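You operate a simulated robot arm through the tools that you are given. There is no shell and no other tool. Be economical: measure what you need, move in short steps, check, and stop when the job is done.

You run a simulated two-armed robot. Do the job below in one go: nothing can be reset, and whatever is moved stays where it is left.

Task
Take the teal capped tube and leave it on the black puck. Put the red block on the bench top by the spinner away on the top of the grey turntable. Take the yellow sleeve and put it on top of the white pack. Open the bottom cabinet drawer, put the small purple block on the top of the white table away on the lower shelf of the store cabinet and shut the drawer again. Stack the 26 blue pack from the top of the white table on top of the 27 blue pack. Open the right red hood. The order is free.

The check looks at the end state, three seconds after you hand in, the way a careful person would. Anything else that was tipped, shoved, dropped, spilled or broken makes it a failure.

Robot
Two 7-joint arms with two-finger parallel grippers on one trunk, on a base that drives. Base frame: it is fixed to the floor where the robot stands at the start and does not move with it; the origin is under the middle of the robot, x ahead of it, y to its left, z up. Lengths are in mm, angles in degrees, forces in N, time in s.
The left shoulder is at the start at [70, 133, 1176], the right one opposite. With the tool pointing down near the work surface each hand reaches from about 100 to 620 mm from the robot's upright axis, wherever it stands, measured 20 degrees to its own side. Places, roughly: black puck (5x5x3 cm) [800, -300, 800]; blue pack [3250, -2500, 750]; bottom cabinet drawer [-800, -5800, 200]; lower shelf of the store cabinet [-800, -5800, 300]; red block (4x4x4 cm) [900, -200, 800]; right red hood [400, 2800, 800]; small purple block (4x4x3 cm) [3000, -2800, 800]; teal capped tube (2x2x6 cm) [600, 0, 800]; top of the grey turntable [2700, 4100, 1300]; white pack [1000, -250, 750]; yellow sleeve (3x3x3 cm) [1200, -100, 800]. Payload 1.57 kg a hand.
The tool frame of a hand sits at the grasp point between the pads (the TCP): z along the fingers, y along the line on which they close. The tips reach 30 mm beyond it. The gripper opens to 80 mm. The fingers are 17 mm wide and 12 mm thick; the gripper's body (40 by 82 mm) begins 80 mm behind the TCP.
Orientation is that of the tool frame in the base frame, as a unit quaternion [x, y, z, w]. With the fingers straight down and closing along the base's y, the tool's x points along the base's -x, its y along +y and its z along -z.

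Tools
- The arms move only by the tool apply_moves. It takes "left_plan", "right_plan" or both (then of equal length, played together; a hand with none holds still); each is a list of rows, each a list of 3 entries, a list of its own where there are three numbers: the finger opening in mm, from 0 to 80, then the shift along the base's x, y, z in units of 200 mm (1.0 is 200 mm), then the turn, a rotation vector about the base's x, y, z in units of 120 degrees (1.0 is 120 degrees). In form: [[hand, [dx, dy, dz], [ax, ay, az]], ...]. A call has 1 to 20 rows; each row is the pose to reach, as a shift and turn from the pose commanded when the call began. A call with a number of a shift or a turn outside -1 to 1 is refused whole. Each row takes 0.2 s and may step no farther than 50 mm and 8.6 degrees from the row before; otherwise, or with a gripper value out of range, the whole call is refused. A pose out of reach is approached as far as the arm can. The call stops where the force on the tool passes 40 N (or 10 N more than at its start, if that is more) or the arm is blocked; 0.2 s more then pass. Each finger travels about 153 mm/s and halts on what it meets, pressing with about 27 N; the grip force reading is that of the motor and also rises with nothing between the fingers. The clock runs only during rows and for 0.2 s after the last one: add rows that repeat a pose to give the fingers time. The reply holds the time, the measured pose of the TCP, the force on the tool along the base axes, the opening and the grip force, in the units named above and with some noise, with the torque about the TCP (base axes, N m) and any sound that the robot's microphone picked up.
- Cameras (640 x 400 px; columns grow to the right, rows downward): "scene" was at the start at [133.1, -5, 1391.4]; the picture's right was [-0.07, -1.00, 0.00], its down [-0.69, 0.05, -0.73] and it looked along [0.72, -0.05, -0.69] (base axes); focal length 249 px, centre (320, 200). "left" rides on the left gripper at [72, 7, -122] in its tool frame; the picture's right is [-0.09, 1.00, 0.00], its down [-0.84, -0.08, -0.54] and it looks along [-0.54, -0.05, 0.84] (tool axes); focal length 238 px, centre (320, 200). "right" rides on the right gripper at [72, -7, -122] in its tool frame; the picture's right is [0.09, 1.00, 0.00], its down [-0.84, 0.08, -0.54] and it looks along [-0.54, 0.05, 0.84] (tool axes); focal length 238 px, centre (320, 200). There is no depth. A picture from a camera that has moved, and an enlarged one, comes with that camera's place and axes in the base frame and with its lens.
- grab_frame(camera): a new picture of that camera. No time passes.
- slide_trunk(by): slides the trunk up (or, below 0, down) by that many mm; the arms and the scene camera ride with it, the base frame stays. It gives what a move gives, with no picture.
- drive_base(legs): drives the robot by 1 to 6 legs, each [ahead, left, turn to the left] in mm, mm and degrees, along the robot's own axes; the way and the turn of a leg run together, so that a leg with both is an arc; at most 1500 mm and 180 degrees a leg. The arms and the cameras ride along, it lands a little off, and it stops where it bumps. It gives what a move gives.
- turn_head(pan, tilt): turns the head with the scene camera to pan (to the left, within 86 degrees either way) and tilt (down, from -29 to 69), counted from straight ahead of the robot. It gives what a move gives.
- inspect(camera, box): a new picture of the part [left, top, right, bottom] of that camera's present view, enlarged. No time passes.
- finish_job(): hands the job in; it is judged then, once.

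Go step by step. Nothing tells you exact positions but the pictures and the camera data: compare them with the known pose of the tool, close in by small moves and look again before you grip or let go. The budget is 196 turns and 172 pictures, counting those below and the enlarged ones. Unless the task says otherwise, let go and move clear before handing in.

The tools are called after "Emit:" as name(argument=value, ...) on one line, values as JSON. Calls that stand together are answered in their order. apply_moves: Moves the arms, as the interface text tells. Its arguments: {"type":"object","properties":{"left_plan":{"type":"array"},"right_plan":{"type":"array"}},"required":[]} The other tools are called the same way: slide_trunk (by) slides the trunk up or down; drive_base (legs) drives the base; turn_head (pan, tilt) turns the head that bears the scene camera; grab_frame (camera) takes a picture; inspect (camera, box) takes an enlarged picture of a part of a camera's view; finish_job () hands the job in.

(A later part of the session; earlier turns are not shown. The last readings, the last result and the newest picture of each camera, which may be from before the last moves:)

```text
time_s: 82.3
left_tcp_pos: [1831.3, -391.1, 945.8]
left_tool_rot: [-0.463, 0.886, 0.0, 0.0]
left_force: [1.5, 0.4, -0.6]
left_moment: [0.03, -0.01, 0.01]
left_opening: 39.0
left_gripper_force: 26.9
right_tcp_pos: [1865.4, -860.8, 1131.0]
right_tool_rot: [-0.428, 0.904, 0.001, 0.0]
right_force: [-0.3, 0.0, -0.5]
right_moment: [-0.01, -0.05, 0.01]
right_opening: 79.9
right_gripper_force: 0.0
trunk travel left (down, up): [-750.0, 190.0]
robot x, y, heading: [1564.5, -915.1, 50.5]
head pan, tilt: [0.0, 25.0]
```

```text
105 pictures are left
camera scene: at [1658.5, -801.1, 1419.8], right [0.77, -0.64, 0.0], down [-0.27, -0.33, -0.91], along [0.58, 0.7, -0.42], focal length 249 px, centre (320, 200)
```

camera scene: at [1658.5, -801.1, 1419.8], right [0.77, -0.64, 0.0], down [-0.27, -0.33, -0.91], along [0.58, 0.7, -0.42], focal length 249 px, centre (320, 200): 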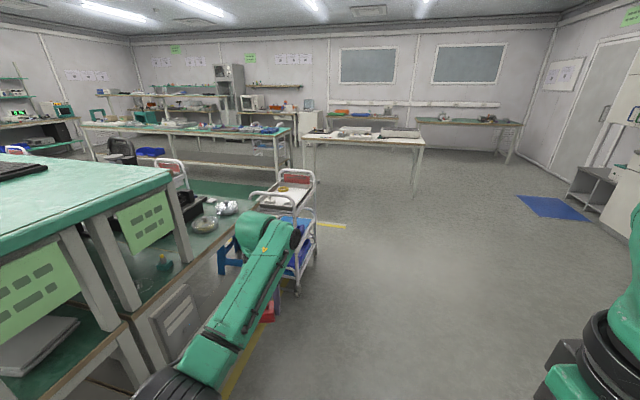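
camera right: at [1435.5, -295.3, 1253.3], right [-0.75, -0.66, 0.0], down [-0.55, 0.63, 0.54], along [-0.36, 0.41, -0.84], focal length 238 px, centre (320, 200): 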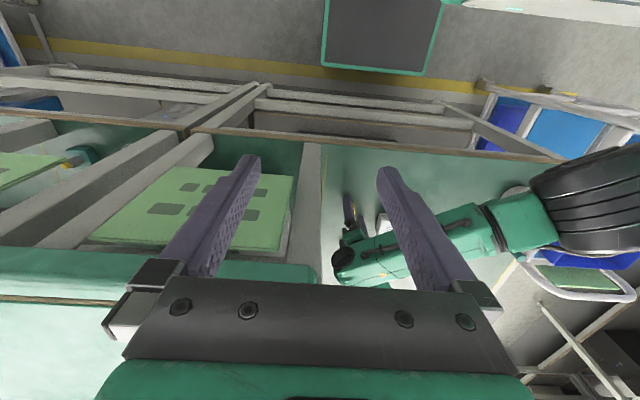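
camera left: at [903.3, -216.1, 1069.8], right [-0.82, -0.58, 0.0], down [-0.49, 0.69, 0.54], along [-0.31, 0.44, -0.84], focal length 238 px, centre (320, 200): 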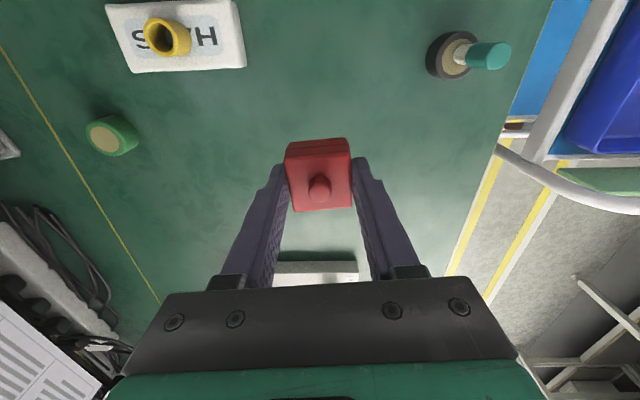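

The corridor is open, but the last arm move was refused as out of reach. I'll try a small lift and retract again before driving.

Emit:
apply_moves(left_plan=[[30, [0, 0, 0.1], [0, 0, 0]], [30, [0, 0, 0.3], [0, 0, 0]], [30, [0, 0, 0.5], [0, 0, 0]]])

Emit:
apply_moves(left_plan=[[30, [-0.15, -0.15, 0], [0, 0, 0]], [30, [-0.3, -0.3, 0], [0, 0, 0]], [30, [-0.4, -0.5, 0], [0, 0, 0]]])

```text
time_s: 83.1
left_tcp_pos: [1831.8, -390.8, 1047.7]
left_tool_rot: [-0.463, 0.886, 0.0, -0.001]
left_force: [-0.3, -0.2, -1.4]
left_moment: [0.01, -0.01, -0.02]
left_opening: 39.2
left_gripper_force: 26.8
right_tcp_pos: [1865.6, -861.3, 1129.8]
right_tool_rot: [-0.427, 0.904, 0.0, -0.001]
right_force: [0.7, 0.9, 0.0]
right_moment: [0.03, -0.01, -0.03]
right_opening: 80.3
right_gripper_force: 0.1
trunk travel left (down, up): [-750.0, 190.0]
robot x, y, heading: [1569.8, -913.1, 50.7]
head pan, tilt: [0.0, 25.0]
```

```text
time_s: 83.9
left_tcp_pos: [1750.6, -492.9, 1045.4]
left_tool_rot: [-0.463, 0.886, 0.0, 0.0]
left_force: [-0.2, -0.2, -1.3]
left_moment: [0.01, 0.02, -0.01]
left_opening: 39.1
left_gripper_force: 27.3
right_tcp_pos: [1864.6, -862.2, 1130.6]
right_tool_rot: [-0.428, 0.904, 0.0, 0.001]
right_force: [0.2, -0.9, -0.1]
right_moment: [0.01, 0.02, -0.01]
right_opening: 79.7
right_gripper_force: 0.0
trunk travel left (down, up): [-750.0, 190.0]
robot x, y, heading: [1567.3, -910.1, 50.7]
head pan, tilt: [0.0, 25.0]
```

Arm retracts fine now. Drive up the corridor past the cart and turn left toward the aisle with the turntable.

Emit:
drive_base(legs=[[1225, -312, 0], [1225, -312, 0], [0, 0, 75]])

Emit:
turn_head(pan=-15, tilt=18)

Emit:
grab_frame(camera="scene")

```text
time_s: 99.4
left_tcp_pos: [3243.1, 855.8, 1046.6]
left_tool_rot: [0.905, -0.424, 0.001, 0.0]
left_force: [-0.5, 0.5, -1.1]
left_moment: [0.0, -0.01, -0.04]
left_opening: 39.5
left_gripper_force: 26.5
right_tcp_pos: [3628.2, 867.2, 1130.3]
right_tool_rot: [0.888, -0.46, 0.0, 0.0]
right_force: [0.0, -0.7, -1.0]
right_moment: [0.01, 0.0, 0.0]
right_opening: 79.8
right_gripper_force: 0.1
trunk travel left (down, up): [-750.0, 190.0]
robot x, y, heading: [3599.2, 564.6, 125.2]
head pan, tilt: [0.0, 25.0]
```

```text
time_s: 100.2
left_tcp_pos: [3242.2, 855.9, 1045.0]
left_tool_rot: [0.906, -0.424, 0.0, 0.0]
left_force: [0.5, -0.2, -0.9]
left_moment: [-0.03, 0.03, 0.01]
left_opening: 39.1
left_gripper_force: 27.0
right_tcp_pos: [3627.1, 868.0, 1132.1]
right_tool_rot: [0.888, -0.46, 0.0, 0.0]
right_force: [0.1, 0.4, 0.2]
right_moment: [-0.01, -0.03, -0.03]
right_opening: 79.9
right_gripper_force: 0.0
trunk travel left (down, up): [-750.0, 190.0]
robot x, y, heading: [3599.6, 567.7, 125.2]
head pan, tilt: [-15.0, 18.0]
```

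```text
104 pictures are left
camera scene: at [3537.6, 696.0, 1431.1], right [0.94, 0.35, 0.0], down [0.11, -0.29, -0.95], along [-0.33, 0.89, -0.31], focal length 249 px, centre (320, 200)
```

scene: 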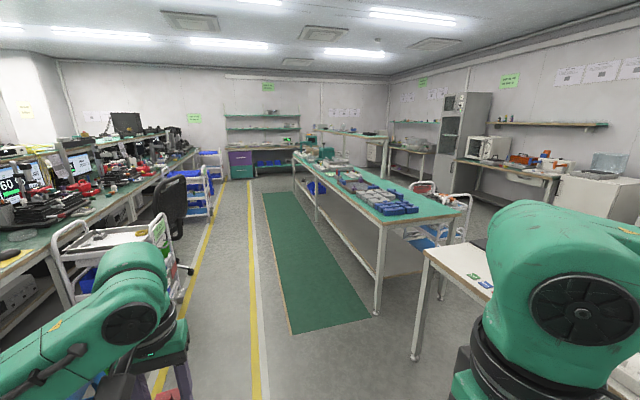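

I'll zoom on the shelf at the mid table and on the bench at the left where the hood should be.

Emit:
inspect(camera="scene", box=[270, 110, 460, 230])

Emit:
inspect(camera="scene", box=[0, 100, 220, 240])

```text
3.33 times, centred on (365, 170) of scene
camera zoom: at [3537.6, 696.0, 1431.1], right [0.94, 0.35, 0.0], down [0.11, -0.29, -0.95], along [-0.33, 0.89, -0.31], focal length 831 px, centre (170, 300)
```

zoom: 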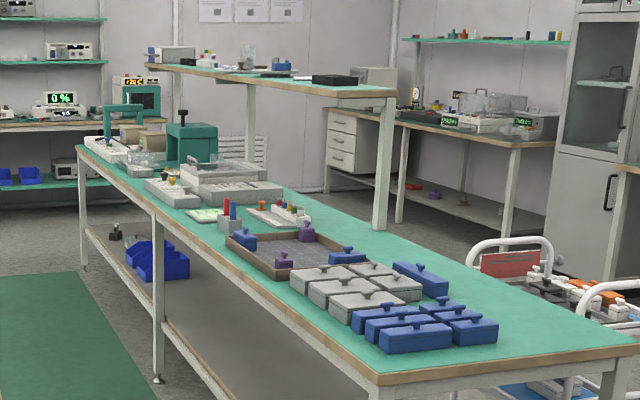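

```text
2.86 times, centred on (110, 170) of scene
camera zoom: at [3537.6, 696.0, 1431.1], right [0.94, 0.35, 0.0], down [0.11, -0.29, -0.95], along [-0.33, 0.89, -0.31], focal length 712 px, centre (920, 286)
```

zoom: 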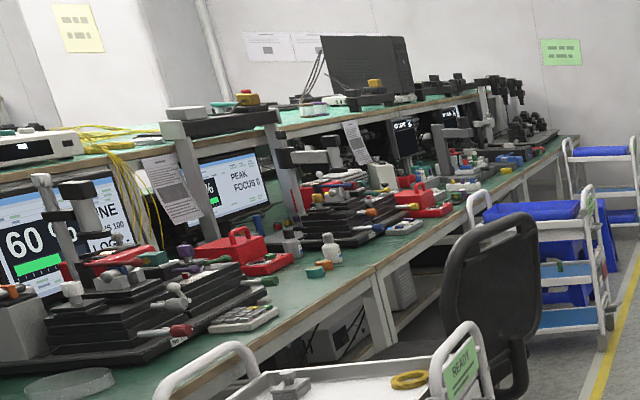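

The turntable is on the shelf at the rear of the mid table, and the right red hood is on the far-side bench with a cart nearby. I'll drive up the clear aisle first.

Emit:
drive_base(legs=[[1300, 0, 0], [1300, 0, 0]])

Emit:
turn_head(pan=50, tilt=20)

Emit:
grab_frame(camera="scene")

Emit:
turn_head(pan=-50, tilt=15)

Emit:
grab_frame(camera="scene")

```text
time_s: 112.8
left_tcp_pos: [1739.6, 2980.1, 1044.8]
left_tool_rot: [0.905, -0.425, 0.0, 0.0]
left_force: [-0.2, 0.5, -0.7]
left_moment: [-0.03, -0.04, 0.05]
left_opening: 39.1
left_gripper_force: 26.9
right_tcp_pos: [2126.2, 2990.9, 1131.0]
right_tool_rot: [0.888, -0.46, 0.0, 0.0]
right_force: [0.4, -0.8, -0.1]
right_moment: [-0.02, -0.01, 0.0]
right_opening: 80.2
right_gripper_force: 0.1
trunk travel left (down, up): [-750.0, 190.0]
robot x, y, heading: [2095.7, 2692.7, 125.1]
head pan, tilt: [-15.0, 18.0]
```

```text
time_s: 114.2
left_tcp_pos: [1739.3, 2980.4, 1045.4]
left_tool_rot: [0.905, -0.425, 0.0, 0.0]
left_force: [0.3, 0.5, -1.1]
left_moment: [0.0, 0.0, 0.02]
left_opening: 39.6
left_gripper_force: 26.9
right_tcp_pos: [2126.0, 2991.5, 1130.0]
right_tool_rot: [0.888, -0.459, 0.0, -0.001]
right_force: [0.4, 0.1, 0.1]
right_moment: [0.0, 0.01, 0.03]
right_opening: 79.9
right_gripper_force: 0.0
trunk travel left (down, up): [-750.0, 190.0]
robot x, y, heading: [2095.7, 2693.4, 125.2]
head pan, tilt: [50.0, 20.0]
```

```text
101 pictures are left
camera scene: at [1974.8, 2740.6, 1427.9], right [0.08, 1.0, 0.0], down [0.34, -0.03, -0.94], along [-0.94, 0.08, -0.34], focal length 249 px, centre (320, 200)
```

scene: 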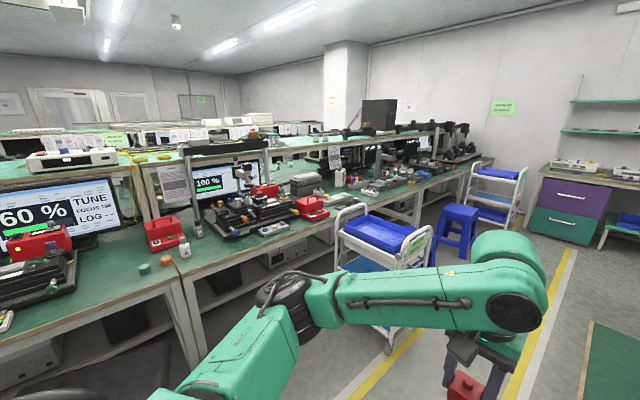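

```text
time_s: 116.0
left_tcp_pos: [1741.3, 2978.7, 1044.8]
left_tool_rot: [0.906, -0.424, 0.001, 0.0]
left_force: [-0.1, 0.8, -0.4]
left_moment: [0.01, 0.0, 0.02]
left_opening: 39.4
left_gripper_force: 27.0
right_tcp_pos: [2124.9, 2991.5, 1131.1]
right_tool_rot: [0.888, -0.461, 0.001, 0.0]
right_force: [0.7, -0.2, -0.4]
right_moment: [0.02, 0.0, 0.0]
right_opening: 79.9
right_gripper_force: 0.0
trunk travel left (down, up): [-750.0, 190.0]
robot x, y, heading: [2096.1, 2686.3, 125.0]
head pan, tilt: [-50.0, 15.0]
```

```text
100 pictures are left
camera scene: at [2091.4, 2823.0, 1436.1], right [0.97, -0.26, 0.0], down [-0.07, -0.25, -0.97], along [0.25, 0.93, -0.26], focal length 249 px, centre (320, 200)
```

scene: 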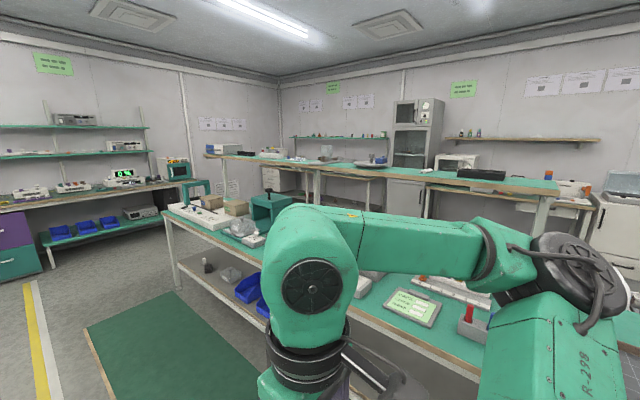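

Both targets are in view: the hood at left with a cart just right of it, and the turntable (grey disc) on the shelf. I'll zoom on each.

Emit:
inspect(camera="scene", box=[190, 120, 580, 330])

Emit:
turn_head(pan=50, tilt=20)

Emit:
inspect(camera="scene", box=[130, 150, 370, 300])

```text
1.64 times, centred on (385, 225) of scene
camera zoom: at [2091.4, 2823.0, 1436.1], right [0.97, -0.26, 0.0], down [-0.07, -0.25, -0.97], along [0.25, 0.93, -0.26], focal length 409 px, centre (213, 159)
```

zoom: 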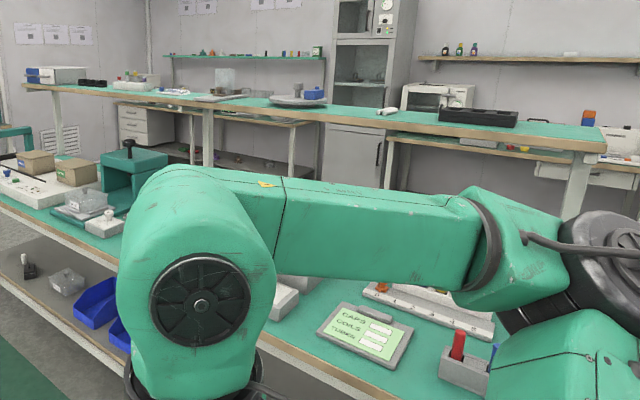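

```text
time_s: 117.7
left_tcp_pos: [1740.7, 2981.0, 1045.2]
left_tool_rot: [0.906, -0.424, 0.0, 0.0]
left_force: [0.3, -0.3, 0.0]
left_moment: [0.03, 0.01, 0.01]
left_opening: 39.0
left_gripper_force: 26.8
right_tcp_pos: [2125.2, 2991.6, 1130.5]
right_tool_rot: [0.888, -0.46, 0.0, 0.001]
right_force: [0.5, 0.2, 0.3]
right_moment: [-0.01, 0.0, 0.0]
right_opening: 80.1
right_gripper_force: 0.0
trunk travel left (down, up): [-750.0, 190.0]
robot x, y, heading: [2098.9, 2691.1, 125.1]
head pan, tilt: [50.0, 20.0]
```

```text
2.67 times, centred on (250, 225) of scene
camera zoom: at [1974.8, 2740.6, 1427.9], right [0.08, 1.0, 0.0], down [0.34, -0.03, -0.94], along [-0.94, 0.08, -0.34], focal length 664 px, centre (507, 133)
```

zoom: 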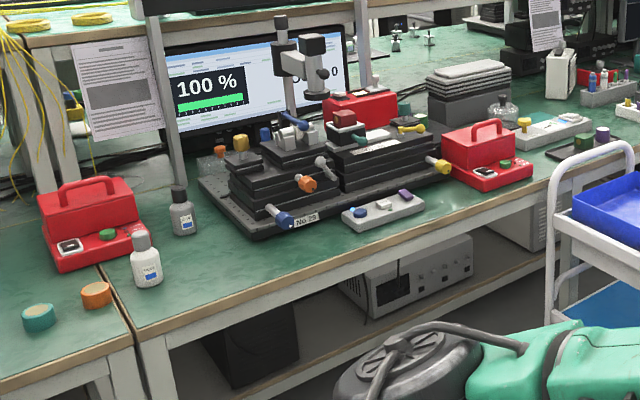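

The right hood is a red lid with an arched handle at about (380, 2815); a cart stands just to its right. I'll turn to face that bench and approach so the hood is on my right-front side.

Emit:
drive_base(legs=[[0, 0, 91], [0, -850, 0], [600, 0, 0]])

Emit:
turn_head(pan=-25, tilt=40)

Emit:
grab_frame(camera="scene")

```text
time_s: 129.1
left_tcp_pos: [826.5, 2660.8, 1045.9]
left_tool_rot: [0.939, 0.345, 0.0, 0.0]
left_force: [-0.1, -0.5, -1.1]
left_moment: [0.03, 0.05, 0.0]
left_opening: 39.2
left_gripper_force: 26.7
right_tcp_pos: [809.3, 3046.1, 1130.9]
right_tool_rot: [0.951, 0.308, 0.0, 0.0]
right_force: [-0.7, -0.3, -0.9]
right_moment: [-0.02, -0.01, -0.02]
right_opening: 80.4
right_gripper_force: 0.1
trunk travel left (down, up): [-750.0, 190.0]
robot x, y, heading: [1110.2, 3020.1, -144.1]
head pan, tilt: [50.0, 20.0]
```

```text
time_s: 130.5
left_tcp_pos: [825.0, 2659.8, 1044.6]
left_tool_rot: [0.938, 0.346, 0.0, 0.0]
left_force: [-0.3, 0.5, -0.1]
left_moment: [0.0, 0.01, 0.03]
left_opening: 39.2
left_gripper_force: 26.9
right_tcp_pos: [809.2, 3045.0, 1131.3]
right_tool_rot: [0.951, 0.308, 0.0, 0.0]
right_force: [1.1, 0.9, 0.0]
right_moment: [-0.01, 0.0, -0.01]
right_opening: 80.1
right_gripper_force: 0.0
trunk travel left (down, up): [-750.0, 190.0]
robot x, y, heading: [1111.5, 3020.1, -143.9]
head pan, tilt: [-25.0, 40.0]
```

```text
97 pictures are left
camera scene: at [986.2, 2974.6, 1396.5], right [-0.19, 0.98, 0.0], down [0.63, 0.12, -0.77], along [-0.75, -0.14, -0.64], focal length 249 px, centre (320, 200)
```

scene: 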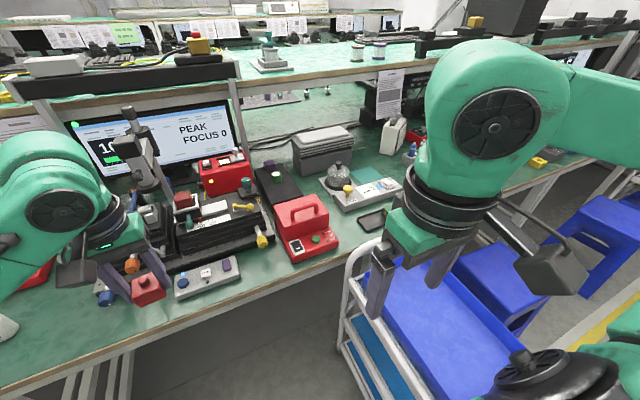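

The hood handle is around (387, 2802, 840). I'll move in 190 mm and slightly left to keep clear of the cart, then look from the right hand camera.

Emit:
drive_base(legs=[[0, 40, 0], [190, 0, 0]])

Emit:
turn_head(pan=-28, tilt=50)

Emit:
grab_frame(camera="scene")

Emit:
grab_frame(camera="right")

```text
time_s: 132.6
left_tcp_pos: [695.7, 2518.3, 1046.2]
left_tool_rot: [0.939, 0.345, -0.001, 0.0]
left_force: [-0.7, 0.7, 0.3]
left_moment: [-0.01, 0.02, 0.02]
left_opening: 39.5
left_gripper_force: 27.0
right_tcp_pos: [678.8, 2903.6, 1130.7]
right_tool_rot: [0.951, 0.308, 0.0, 0.001]
right_force: [0.3, -0.3, -0.8]
right_moment: [0.01, 0.01, 0.0]
right_opening: 80.1
right_gripper_force: 0.1
trunk travel left (down, up): [-750.0, 190.0]
robot x, y, heading: [983.3, 2876.9, -144.1]
head pan, tilt: [-25.0, 40.0]
```

```text
time_s: 133.3
left_tcp_pos: [693.0, 2515.9, 1044.7]
left_tool_rot: [0.939, 0.345, 0.001, -0.001]
left_force: [0.1, -0.3, -0.9]
left_moment: [0.01, 0.0, -0.01]
left_opening: 39.7
left_gripper_force: 27.3
right_tcp_pos: [676.9, 2902.8, 1129.8]
right_tool_rot: [0.952, 0.307, 0.0, 0.0]
right_force: [-0.1, 0.0, 0.5]
right_moment: [0.07, -0.01, 0.02]
right_opening: 80.0
right_gripper_force: 0.0
trunk travel left (down, up): [-750.0, 190.0]
robot x, y, heading: [981.2, 2872.6, -144.2]
head pan, tilt: [-28.0, 50.0]
```

```text
96 pictures are left
camera scene: at [861.7, 2836.0, 1382.3], right [-0.14, 0.99, 0.0], down [0.76, 0.1, -0.64], along [-0.64, -0.09, -0.77], focal length 249 px, centre (320, 200)
```

scene: 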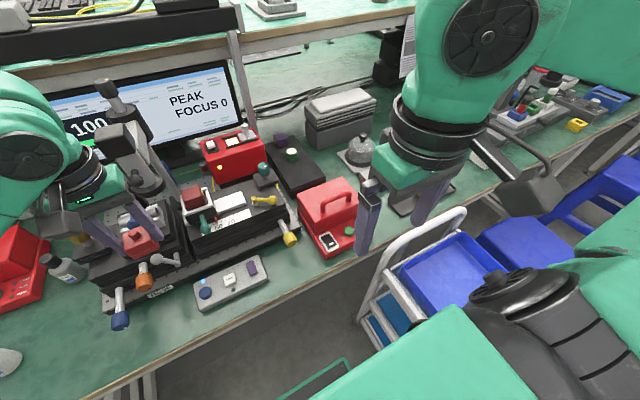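

```text
95 pictures are left
camera right: at [732.7, 2948.4, 1252.8], right [0.66, -0.75, 0.0], down [-0.63, -0.55, 0.54], along [-0.41, -0.36, -0.84], focal length 238 px, centre (320, 200)
```

right: 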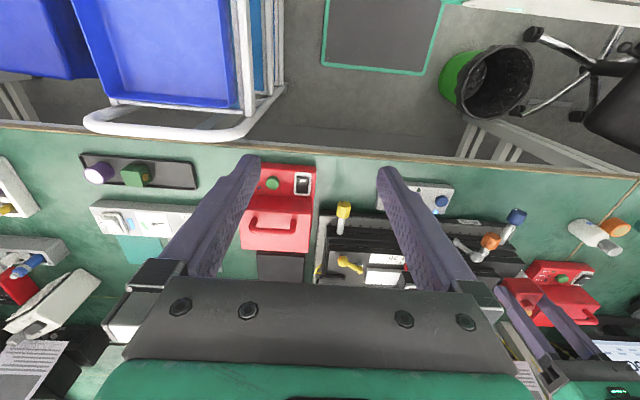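

The right camera shows the hood and its handle bar (parallel to the bench) near (420, 2803, 840). I'll rotate the right hand 90° so the fingers close across the bar while moving closer.

Emit:
apply_moves(right_plan=[[80, [0, 0, 0], [0, 0, 0.068]], [80, [-0.05, -0.02, 0], [0, 0, 0.136]], [80, [-0.1, -0.05, 0], [0, 0, 0.204]], [80, [-0.2, -0.08, 0], [0, 0, 0.272]], [80, [-0.3, -0.1, 0], [0, 0, 0.34]], [80, [-0.4, -0.15, 0], [0, 0, 0.408]], [80, [-0.5, -0.2, -0.05], [0, 0, 0.476]], [80, [-0.6, -0.25, -0.1], [0, 0, 0.544]], [80, [-0.7, -0.3, -0.15], [0, 0, 0.612]], [80, [-0.8, -0.33, -0.2], [0, 0, 0.68]], [80, [-0.9, -0.36, -0.25], [0, 0, 0.75]], [80, [-0.9, -0.36, -0.3], [0, 0, 0.75]]])

Emit:
grab_frame(camera="right")

Emit:
grab_frame(camera="scene")

```text
time_s: 135.9
left_tcp_pos: [693.9, 2517.9, 1045.1]
left_tool_rot: [0.939, 0.344, 0.0, 0.0]
left_force: [0.1, -0.6, -0.5]
left_moment: [0.02, 0.0, -0.03]
left_opening: 39.3
left_gripper_force: 27.4
right_tcp_pos: [785.6, 2805.4, 1023.9]
right_tool_rot: [0.456, 0.89, -0.001, 0.0]
right_force: [0.2, -0.3, -0.1]
right_moment: [-0.01, 0.03, 0.03]
right_opening: 79.9
right_gripper_force: 0.0
right hand out of reach, approached as far as the arm can: row 5, 6, 7, 8, 9, 10, 11, 12
trunk travel left (down, up): [-750.0, 190.0]
robot x, y, heading: [975.7, 2875.8, -144.3]
head pan, tilt: [-28.0, 50.0]
```

```text
94 pictures are left
camera right: at [739.2, 2858.6, 1146.8], right [0.75, 0.66, 0.0], down [0.55, -0.63, 0.54], along [0.35, -0.41, -0.84], focal length 238 px, centre (320, 200)
```

right: 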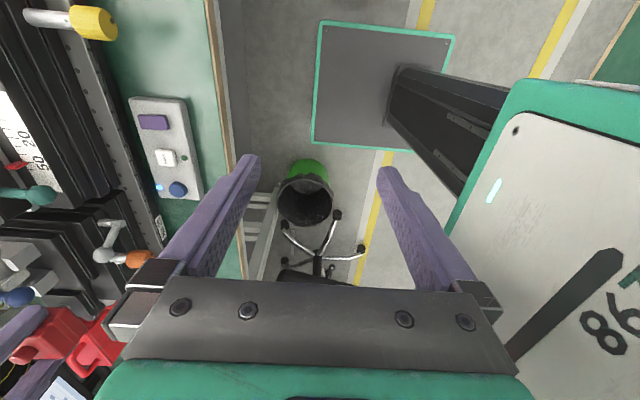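

```text
93 pictures are left
camera scene: at [862.1, 2836.7, 1382.3], right [-0.14, 0.99, 0.0], down [0.76, 0.1, -0.64], along [-0.64, -0.09, -0.77], focal length 249 px, centre (320, 200)
```

scene: 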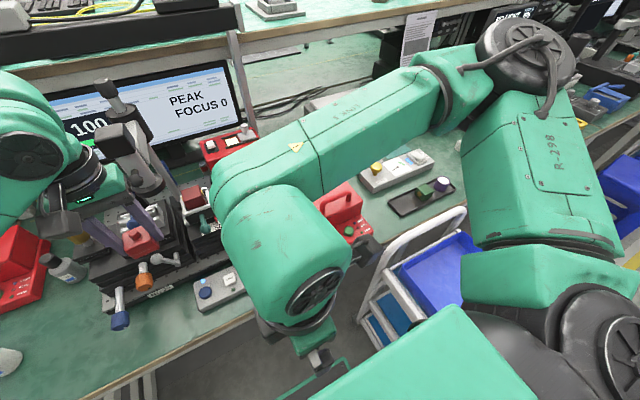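

The +90° turn folded the arm badly. I'll reverse it back to the tucked orientation.

Emit:
apply_moves(right_plan=[[80, [-0.05, 0.05, 0.05], [0, 0, -0.068]], [80, [-0.1, 0.1, 0.1], [0, 0, -0.136]], [80, [-0.15, 0.15, 0.15], [0, 0, -0.204]], [80, [-0.2, 0.2, 0.2], [0, 0, -0.272]], [80, [-0.25, 0.25, 0.25], [0, 0, -0.34]], [80, [-0.3, 0.3, 0.3], [0, 0, -0.408]], [80, [-0.36, 0.35, 0.35], [0, 0, -0.476]], [80, [-0.42, 0.4, 0.4], [0, 0, -0.544]], [80, [-0.48, 0.44, 0.45], [0, 0, -0.612]], [80, [-0.54, 0.49, 0.53], [0, 0, -0.68]], [80, [-0.54, 0.49, 0.53], [0, 0, -0.75]], [80, [-0.54, 0.49, 0.53], [0, 0, -0.75]]])

Emit:
grab_frame(camera="scene")

```text
time_s: 138.5
left_tcp_pos: [694.1, 2516.0, 1044.4]
left_tool_rot: [0.939, 0.345, 0.0, 0.0]
left_force: [-0.7, 0.5, -0.6]
left_moment: [0.01, -0.02, 0.01]
left_opening: 39.3
left_gripper_force: 26.8
right_tcp_pos: [675.5, 2899.6, 1132.6]
right_tool_rot: [0.952, 0.307, 0.0, 0.0]
right_force: [0.3, 0.2, -0.4]
right_moment: [-0.01, -0.03, -0.02]
right_opening: 79.9
right_gripper_force: 0.1
trunk travel left (down, up): [-750.0, 190.0]
robot x, y, heading: [982.2, 2875.5, -144.0]
head pan, tilt: [-28.0, 50.0]
```

```text
92 pictures are left
camera scene: at [862.3, 2836.4, 1382.3], right [-0.14, 0.99, 0.0], down [0.76, 0.1, -0.64], along [-0.64, -0.09, -0.77], focal length 249 px, centre (320, 200)
```

scene: 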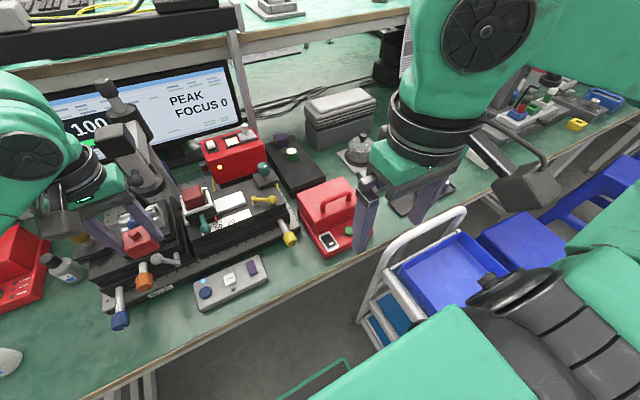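

Restored. I'll first move over the hood with the default orientation, then try turning the other way.

Emit:
apply_moves(right_plan=[[80, [-0.2, -0.08, -0.1], [0, 0, 0]], [80, [-0.4, -0.16, -0.2], [0, 0, 0]], [80, [-0.6, -0.24, -0.3], [0, 0, 0]], [80, [-0.8, -0.32, -0.4], [0, 0, 0]], [80, [-0.95, -0.36, -0.5], [0, 0, 0]]])

Emit:
apply_moves(right_plan=[[80, [0, 0, 0], [0, 0, -0.068]], [80, [0, 0, 0], [0, 0, -0.136]], [80, [0, 0, 0], [0, 0, -0.204]], [80, [0, 0, 0], [0, 0, -0.272]], [80, [0, 0, 0], [0, 0, -0.34]], [80, [0, 0, 0], [0, 0, -0.408]]])

Emit:
grab_frame(camera="right")

Emit:
grab_frame(camera="scene")

```text
time_s: 139.7
left_tcp_pos: [693.0, 2516.8, 1043.9]
left_tool_rot: [0.939, 0.345, 0.001, -0.001]
left_force: [0.0, 0.2, -1.4]
left_moment: [0.0, 0.01, -0.01]
left_opening: 39.3
left_gripper_force: 26.6
right_tcp_pos: [483.6, 2827.9, 1033.7]
right_tool_rot: [0.951, 0.308, 0.0, -0.001]
right_force: [-0.3, 0.4, 0.1]
right_moment: [0.02, -0.03, 0.0]
right_opening: 80.0
right_gripper_force: 0.0
trunk travel left (down, up): [-750.0, 190.0]
robot x, y, heading: [976.7, 2878.6, -144.0]
head pan, tilt: [-28.0, 50.0]
```

```text
time_s: 141.1
left_tcp_pos: [693.7, 2518.0, 1046.0]
left_tool_rot: [0.939, 0.344, 0.0, 0.001]
left_force: [0.1, 0.4, -1.8]
left_moment: [0.0, -0.01, -0.01]
left_opening: 39.2
left_gripper_force: 27.0
right_tcp_pos: [486.8, 2827.9, 1033.3]
right_tool_rot: [0.993, -0.115, 0.0, 0.0]
right_force: [0.4, 0.8, 0.5]
right_moment: [0.04, -0.01, 0.01]
right_opening: 79.9
right_gripper_force: 0.1
trunk travel left (down, up): [-750.0, 190.0]
robot x, y, heading: [978.8, 2878.3, -144.4]
head pan, tilt: [-28.0, 50.0]
```

```text
91 pictures are left
camera right: at [558.5, 2817.1, 1155.0], right [-0.14, -0.99, 0.0], down [-0.83, 0.12, 0.54], along [-0.54, 0.08, -0.84], focal length 238 px, centre (320, 200)
```

right: 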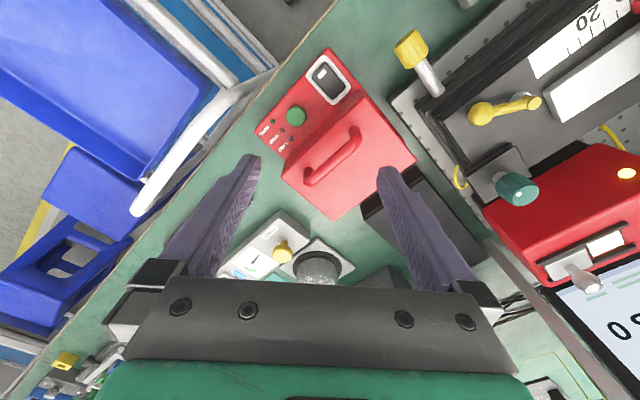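

```text
90 pictures are left
camera scene: at [862.5, 2836.5, 1382.3], right [-0.14, 0.99, 0.0], down [0.76, 0.1, -0.64], along [-0.64, -0.09, -0.77], focal length 249 px, centre (320, 200)
```

scene: 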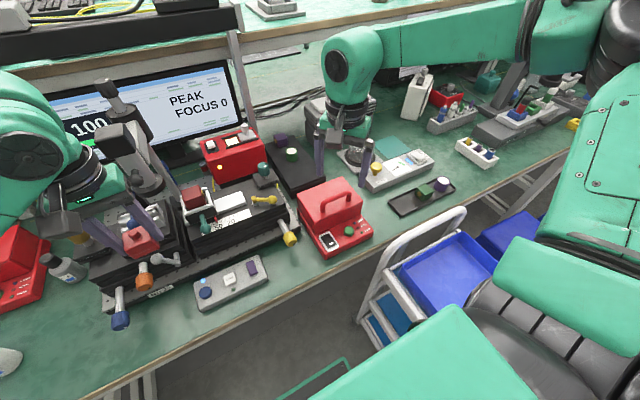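

The turn this way works. The handle bar comes out near (433, 2819, 850). I'll finish the turn to -90° and move above it.

Emit:
apply_moves(right_plan=[[80, [-0.05, -0.01, -0.05], [0, 0, -0.068]], [80, [-0.1, -0.02, -0.1], [0, 0, -0.136]], [80, [-0.15, -0.03, -0.2], [0, 0, -0.204]], [80, [-0.2, -0.04, -0.3], [0, 0, -0.272]], [80, [-0.26, -0.045, -0.4], [0, 0, -0.34]], [80, [-0.26, -0.045, -0.5], [0, 0, -0.34]]])

Emit:
grab_frame(camera="right")

Emit:
inspect(camera="scene", box=[240, 100, 460, 280])

```text
time_s: 142.5
left_tcp_pos: [692.5, 2517.7, 1044.9]
left_tool_rot: [0.939, 0.345, 0.0, 0.0]
left_force: [0.5, -0.6, -0.6]
left_moment: [0.01, 0.02, 0.01]
left_opening: 39.3
left_gripper_force: 26.9
right_tcp_pos: [433.0, 2818.6, 931.4]
right_tool_rot: [0.891, -0.455, 0.0, -0.001]
right_force: [-0.4, -0.1, 0.2]
right_moment: [-0.02, -0.01, 0.01]
right_opening: 80.1
right_gripper_force: 0.1
trunk travel left (down, up): [-750.0, 190.0]
robot x, y, heading: [979.5, 2880.9, -144.5]
head pan, tilt: [-28.0, 50.0]
```

```text
89 pictures are left
camera right: at [481.2, 2764.5, 1054.5], right [-0.75, -0.66, 0.0], down [-0.55, 0.63, 0.54], along [-0.36, 0.41, -0.84], focal length 238 px, centre (320, 200)
```

right: 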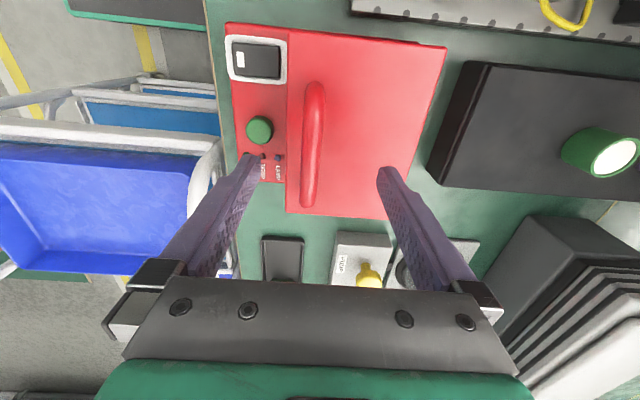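

```text
2.22 times, centred on (350, 190) of scene
camera zoom: at [861.9, 2836.5, 1382.3], right [-0.14, 0.99, 0.0], down [0.76, 0.1, -0.64], along [-0.64, -0.09, -0.77], focal length 554 px, centre (253, 222)
```

zoom: 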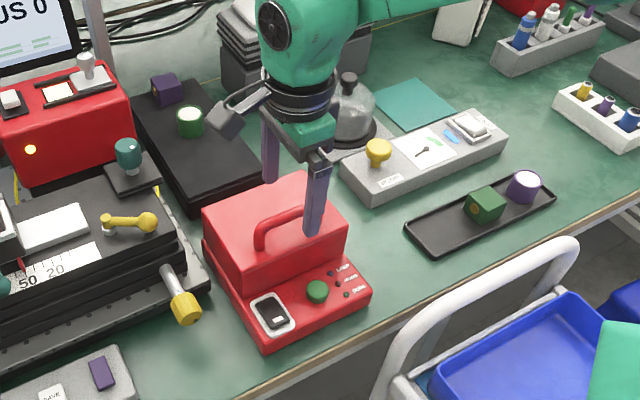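

The bar is square to the fingers, near (440, 2820, ~868). Descending partway to verify its height.

Emit:
apply_moves(right_plan=[[70, [0.03, 0.01, -0.1], [0, 0, 0]], [70, [0.03, 0.01, -0.17], [0, 0, 0]], [70, [0.03, 0.01, -0.17], [0, 0, 0]]])

Emit:
grab_frame(camera="right")

Emit:
inspect(camera="scene", box=[290, 140, 390, 220])

```text
time_s: 143.3
left_tcp_pos: [693.2, 2517.6, 1045.9]
left_tool_rot: [0.939, 0.344, 0.001, 0.0]
left_force: [-0.2, -0.3, -0.6]
left_moment: [-0.01, -0.01, -0.05]
left_opening: 39.0
left_gripper_force: 26.5
right_tcp_pos: [440.2, 2820.4, 898.8]
right_tool_rot: [0.891, -0.454, 0.0, 0.0]
right_force: [0.0, 0.2, 0.5]
right_moment: [-0.02, 0.02, 0.0]
right_opening: 70.0
right_gripper_force: 0.0
trunk travel left (down, up): [-750.0, 190.0]
robot x, y, heading: [975.8, 2878.2, -143.9]
head pan, tilt: [-28.0, 50.0]
```

```text
87 pictures are left
camera right: at [488.3, 2766.1, 1020.7], right [-0.75, -0.66, 0.0], down [-0.55, 0.63, 0.54], along [-0.36, 0.41, -0.84], focal length 238 px, centre (320, 200)
```

right: 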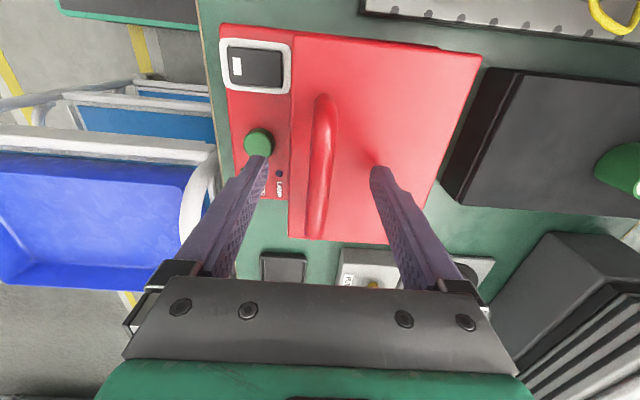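

```text
5.00 times, centred on (340, 180) of scene
camera zoom: at [862.7, 2836.5, 1382.4], right [-0.14, 0.99, 0.0], down [0.76, 0.1, -0.64], along [-0.64, -0.09, -0.77], focal length 1246 px, centre (220, 300)
```

zoom: 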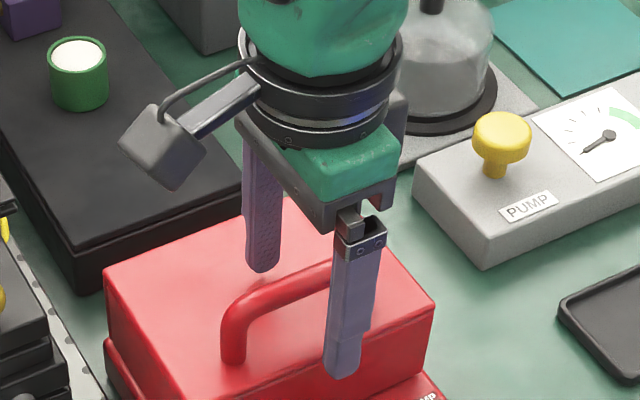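

Bar at (441, 2818, 869), centred between fingers. Lowering 16 mm and closing.

Emit:
apply_moves(right_plan=[[60, [0, 0, -0.04], [0, 0, 0]], [60, [0, 0, -0.08], [0, 0, 0]], [40, [0, 0, -0.08], [0, 0, 0]], [5, [0, 0, -0.08], [0, 0, 0]], [5, [0, 0, -0.08], [0, 0, 0]], [5, [0, 0, -0.08], [0, 0, 0]]])

Emit:
grab_frame(camera="right")

Emit:
inspect(camera="scene", box=[290, 140, 390, 220])

```text
time_s: 144.1
left_tcp_pos: [697.5, 2518.6, 1046.8]
left_tool_rot: [0.939, 0.344, -0.002, -0.001]
left_force: [-0.3, -0.6, -1.2]
left_moment: [0.02, -0.01, -0.02]
left_opening: 38.9
left_gripper_force: 26.9
right_tcp_pos: [437.8, 2821.6, 888.5]
right_tool_rot: [0.89, -0.455, -0.003, 0.008]
right_force: [5.8, 4.7, 16.8]
right_moment: [-0.01, 0.13, 0.18]
right_opening: 49.0
right_gripper_force: 5.5
trunk travel left (down, up): [-750.0, 190.0]
robot x, y, heading: [979.2, 2876.7, -144.3]
head pan, tilt: [-28.0, 50.0]
stopped in row 3 (right hand): the force on the tool passed its limit at 41 N (the readings are from after the stop); the commanded pose is now the measured one
```

```text
85 pictures are left
camera right: at [489.5, 2766.1, 1011.5], right [-0.75, -0.66, 0.02], down [-0.55, 0.64, 0.54], along [-0.37, 0.4, -0.84], focal length 238 px, centre (320, 200)
```

right: 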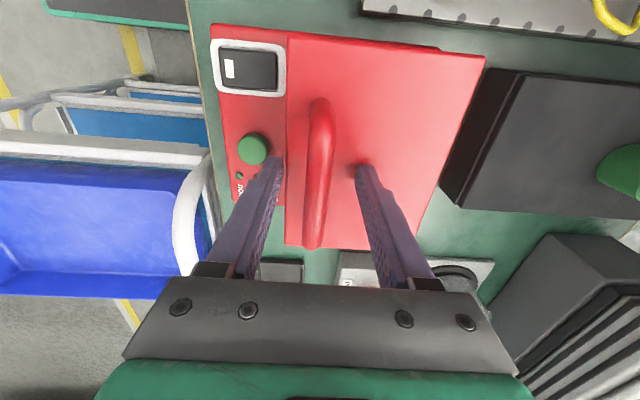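

```text
5.00 times, centred on (340, 180) of scene
camera zoom: at [867.7, 2838.9, 1382.9], right [-0.13, 0.99, 0.0], down [0.76, 0.1, -0.65], along [-0.64, -0.09, -0.76], focal length 1246 px, centre (220, 300)
```

zoom: 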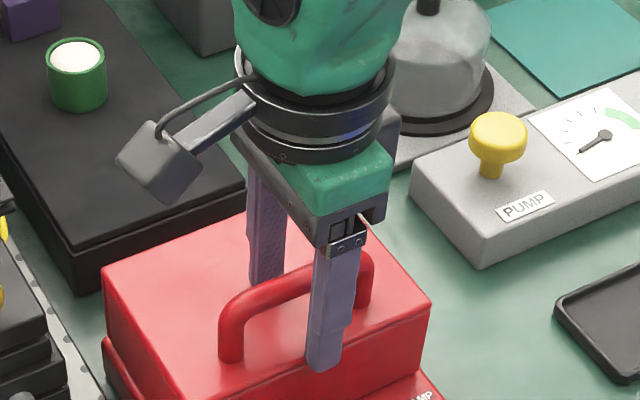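

A fingertip touched the lid top (≈858). I'll raise 5 mm and close on the bar there.

Emit:
apply_moves(right_plan=[[50, [0, 0, 0.025], [0, 0, 0]], [30, [0, 0, 0.025], [0, 0, 0]], [5, [0, 0, 0.025], [0, 0, 0]], [5, [0, 0, 0.025], [0, 0, 0]], [5, [0, 0, 0.025], [0, 0, 0]]])

Emit:
grab_frame(camera="right")

```text
time_s: 145.3
left_tcp_pos: [699.4, 2521.5, 1048.6]
left_tool_rot: [0.939, 0.344, -0.003, 0.0]
left_force: [0.4, 0.2, -1.0]
left_moment: [0.0, -0.01, -0.01]
left_opening: 39.3
left_gripper_force: 26.6
right_tcp_pos: [440.3, 2821.1, 894.3]
right_tool_rot: [0.891, -0.455, -0.004, 0.008]
right_force: [14.2, 12.9, 16.9]
right_moment: [0.18, -0.12, 0.04]
right_opening: 35.0
right_gripper_force: 16.9
trunk travel left (down, up): [-750.0, 190.0]
robot x, y, heading: [976.2, 2878.4, -144.4]
head pan, tilt: [-28.0, 50.0]
```

```text
83 pictures are left
camera right: at [491.4, 2767.8, 1016.5], right [-0.75, -0.66, 0.02], down [-0.55, 0.64, 0.54], along [-0.37, 0.4, -0.84], focal length 238 px, centre (320, 200)
```

right: 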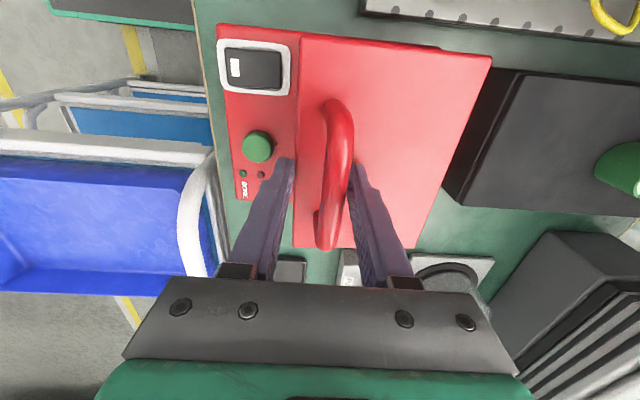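

The fingers are squeezing the bar against the lid's front face, so I was too low and too far forward. I'll open, rise 12 mm, shift back, and look.

Emit:
apply_moves(right_plan=[[50, [0, 0, 0], [0, 0, 0]], [70, [0, 0, 0.02], [0, 0, 0]], [70, [-0.02, -0.015, 0.08], [0, 0, 0]], [70, [-0.02, -0.015, 0.08], [0, 0, 0]]])

Emit:
grab_frame(camera="right")

Emit:
inspect(camera="scene", box=[280, 140, 400, 240])

```text
time_s: 146.3
left_tcp_pos: [692.4, 2517.0, 1045.7]
left_tool_rot: [0.939, 0.345, 0.0, -0.001]
left_force: [0.4, -0.2, 0.6]
left_moment: [0.0, 0.02, -0.02]
left_opening: 39.2
left_gripper_force: 26.7
right_tcp_pos: [432.2, 2816.1, 907.2]
right_tool_rot: [0.891, -0.455, -0.003, 0.005]
right_force: [0.6, -0.9, 0.3]
right_moment: [0.02, -0.01, 0.02]
right_opening: 69.9
right_gripper_force: 0.1
trunk travel left (down, up): [-750.0, 190.0]
robot x, y, heading: [981.1, 2872.2, -144.4]
head pan, tilt: [-28.0, 50.0]
```

```text
82 pictures are left
camera right: at [481.7, 2761.3, 1029.4], right [-0.75, -0.66, 0.01], down [-0.55, 0.64, 0.54], along [-0.37, 0.4, -0.84], focal length 238 px, centre (320, 200)
```

right: 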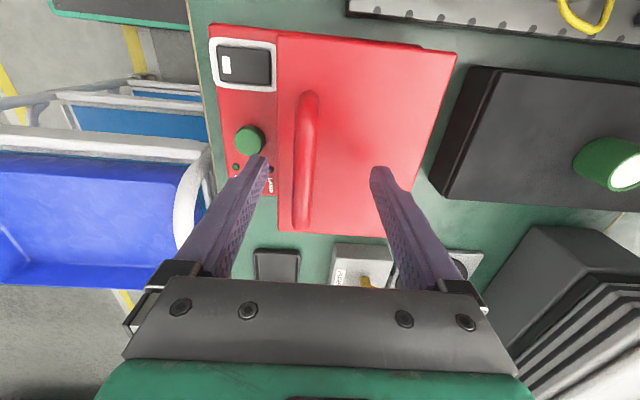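

```text
4.00 times, centred on (340, 190) of scene
camera zoom: at [861.9, 2836.4, 1382.3], right [-0.14, 0.99, 0.0], down [0.76, 0.1, -0.64], along [-0.64, -0.09, -0.77], focal length 997 px, centre (240, 240)
```

zoom: 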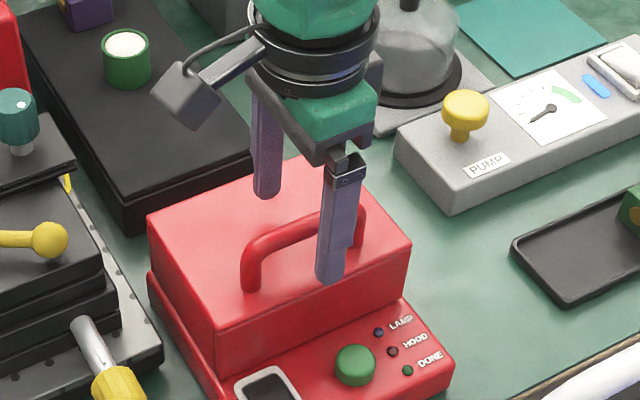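

The bar is ~10 mm ahead of the TCP; earlier only the height was wrong. Shift forward-to-robot 9 mm, lower to 901, and close.

Emit:
apply_moves(right_plan=[[50, [0.037, 0.027, 0], [0, 0, 0]], [40, [0.037, 0.027, -0.03], [0, 0, 0]], [5, [0.037, 0.027, -0.03], [0, 0, 0]], [5, [0.037, 0.027, -0.03], [0, 0, 0]], [5, [0.037, 0.027, -0.03], [0, 0, 0]]])

Emit:
grab_frame(camera="right")

Emit:
inspect(camera="scene", box=[280, 140, 400, 240])

```text
time_s: 147.5
left_tcp_pos: [693.5, 2517.5, 1045.2]
left_tool_rot: [0.939, 0.344, 0.001, 0.001]
left_force: [-1.0, -0.2, -1.1]
left_moment: [0.0, 0.0, 0.04]
left_opening: 39.3
left_gripper_force: 26.8
right_tcp_pos: [439.4, 2822.2, 900.9]
right_tool_rot: [0.891, -0.454, -0.003, 0.005]
right_force: [-0.2, 1.1, -0.1]
right_moment: [-0.03, -0.12, 0.08]
right_opening: 13.5
right_gripper_force: 29.9
trunk travel left (down, up): [-750.0, 190.0]
robot x, y, heading: [979.2, 2880.1, -144.1]
head pan, tilt: [-28.0, 50.0]
```

```text
80 pictures are left
camera right: at [489.2, 2767.6, 1023.2], right [-0.75, -0.66, 0.01], down [-0.55, 0.64, 0.54], along [-0.37, 0.4, -0.84], focal length 238 px, centre (320, 200)
```

right: 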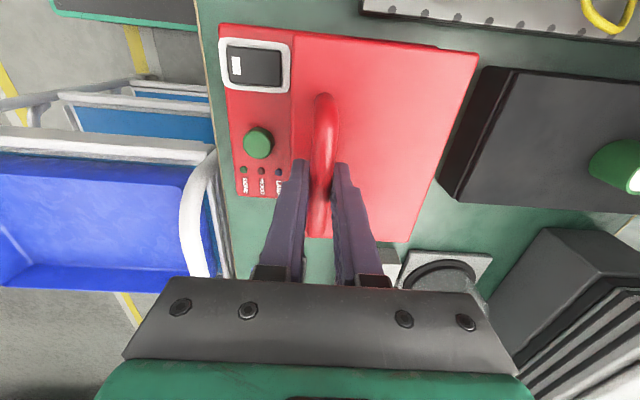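

```text
4.00 times, centred on (340, 190) of scene
camera zoom: at [862.5, 2837.1, 1382.4], right [-0.14, 0.99, 0.0], down [0.76, 0.1, -0.64], along [-0.64, -0.09, -0.77], focal length 997 px, centre (240, 240)
```

zoom: 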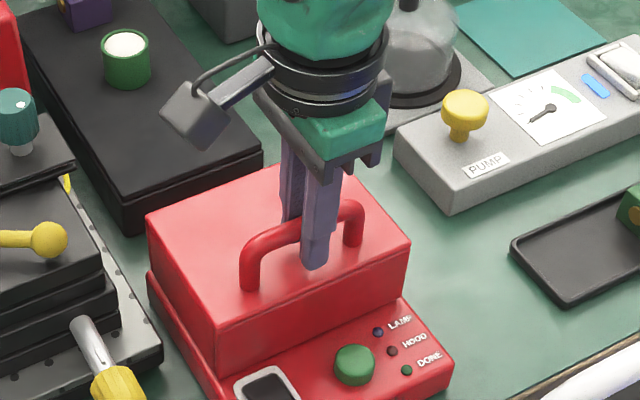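

The bar is gripped (13.5 mm). I'll start lifting along an arc about the rear hinge and watch the force.

Emit:
apply_moves(right_plan=[[5, [-0.0246, -0.018, 0.03], [0.01, -0.0135, 0]], [5, [-0.0492, -0.0361, 0.059], [0.0197, -0.0269, 0]], [5, [-0.077, -0.0563, 0.085], [0.0295, -0.04, 0]], [5, [-0.1045, -0.0765, 0.1095], [0.0394, -0.0538, 0]], [5, [-0.165, -0.1209, 0.1505], [0.0591, -0.0807, 0]]])

Emit:
inspect(camera="scene", box=[280, 140, 400, 240])

```text
time_s: 148.7
left_tcp_pos: [687.9, 2514.3, 1042.7]
left_tool_rot: [0.939, 0.345, 0.004, -0.001]
left_force: [0.1, -0.2, -1.1]
left_moment: [0.03, 0.0, 0.02]
left_opening: 39.3
left_gripper_force: 27.3
right_tcp_pos: [408.4, 2798.8, 931.1]
right_tool_rot: [0.886, -0.452, 0.046, -0.091]
right_force: [-5.6, -9.2, -23.9]
right_moment: [-0.16, 0.0, 0.01]
right_opening: 13.9
right_gripper_force: 30.3
right hand out of reach, approached as far as the arm can: row 5
trunk travel left (down, up): [-750.0, 190.0]
robot x, y, heading: [979.9, 2878.7, -144.3]
head pan, tilt: [-28.0, 50.0]
```

```text
4.00 times, centred on (340, 190) of scene
camera zoom: at [854.1, 2831.5, 1381.1], right [-0.14, 0.99, 0.0], down [0.76, 0.11, -0.64], along [-0.63, -0.08, -0.77], focal length 997 px, centre (240, 240)
```

zoom: 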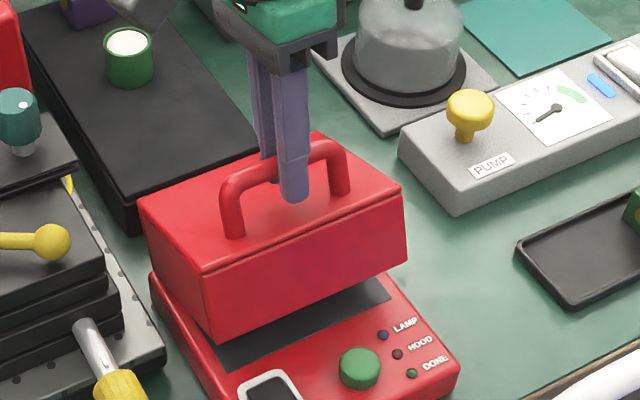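

The lid is opening. The wrist tilt ran out, so I'll continue by translation only along the arc, letting the bar pivot in the fingers.

Emit:
apply_moves(right_plan=[[5, [-0.03, -0.022, 0.017], [0, 0, 0]], [5, [-0.0593, -0.0434, 0.0325], [0, 0, 0]], [5, [-0.09, -0.066, 0.044], [0, 0, 0]], [5, [-0.1219, -0.0892, 0.054], [0, 0, 0]], [5, [-0.154, -0.113, 0.06], [0, 0, 0]], [5, [-0.186, -0.1362, 0.065], [0, 0, 0]]])

Emit:
inspect(camera="scene", box=[260, 120, 420, 240])

```text
time_s: 150.1
left_tcp_pos: [694.5, 2517.4, 1047.7]
left_tool_rot: [0.939, 0.345, 0.0, 0.0]
left_force: [0.4, -0.2, -0.4]
left_moment: [0.02, 0.04, 0.01]
left_opening: 39.1
left_gripper_force: 26.8
right_tcp_pos: [402.3, 2804.6, 959.9]
right_tool_rot: [0.886, -0.454, 0.043, -0.085]
right_force: [-0.2, 0.1, 0.6]
right_moment: [0.01, 0.03, -0.01]
right_opening: 4.9
right_gripper_force: 0.1
right hand out of reach, approached as far as the arm can: row 1, 2, 3, 4, 5, 6
trunk travel left (down, up): [-750.0, 190.0]
robot x, y, heading: [980.3, 2873.7, -144.3]
head pan, tilt: [-28.0, 50.0]
```

```text
3.33 times, centred on (340, 180) of scene
camera zoom: at [865.6, 2838.7, 1383.2], right [-0.13, 0.99, 0.0], down [0.76, 0.1, -0.64], along [-0.64, -0.09, -0.76], focal length 831 px, centre (253, 267)
```

zoom: 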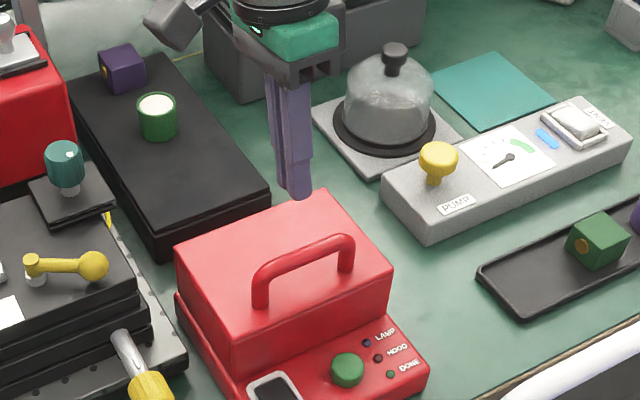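

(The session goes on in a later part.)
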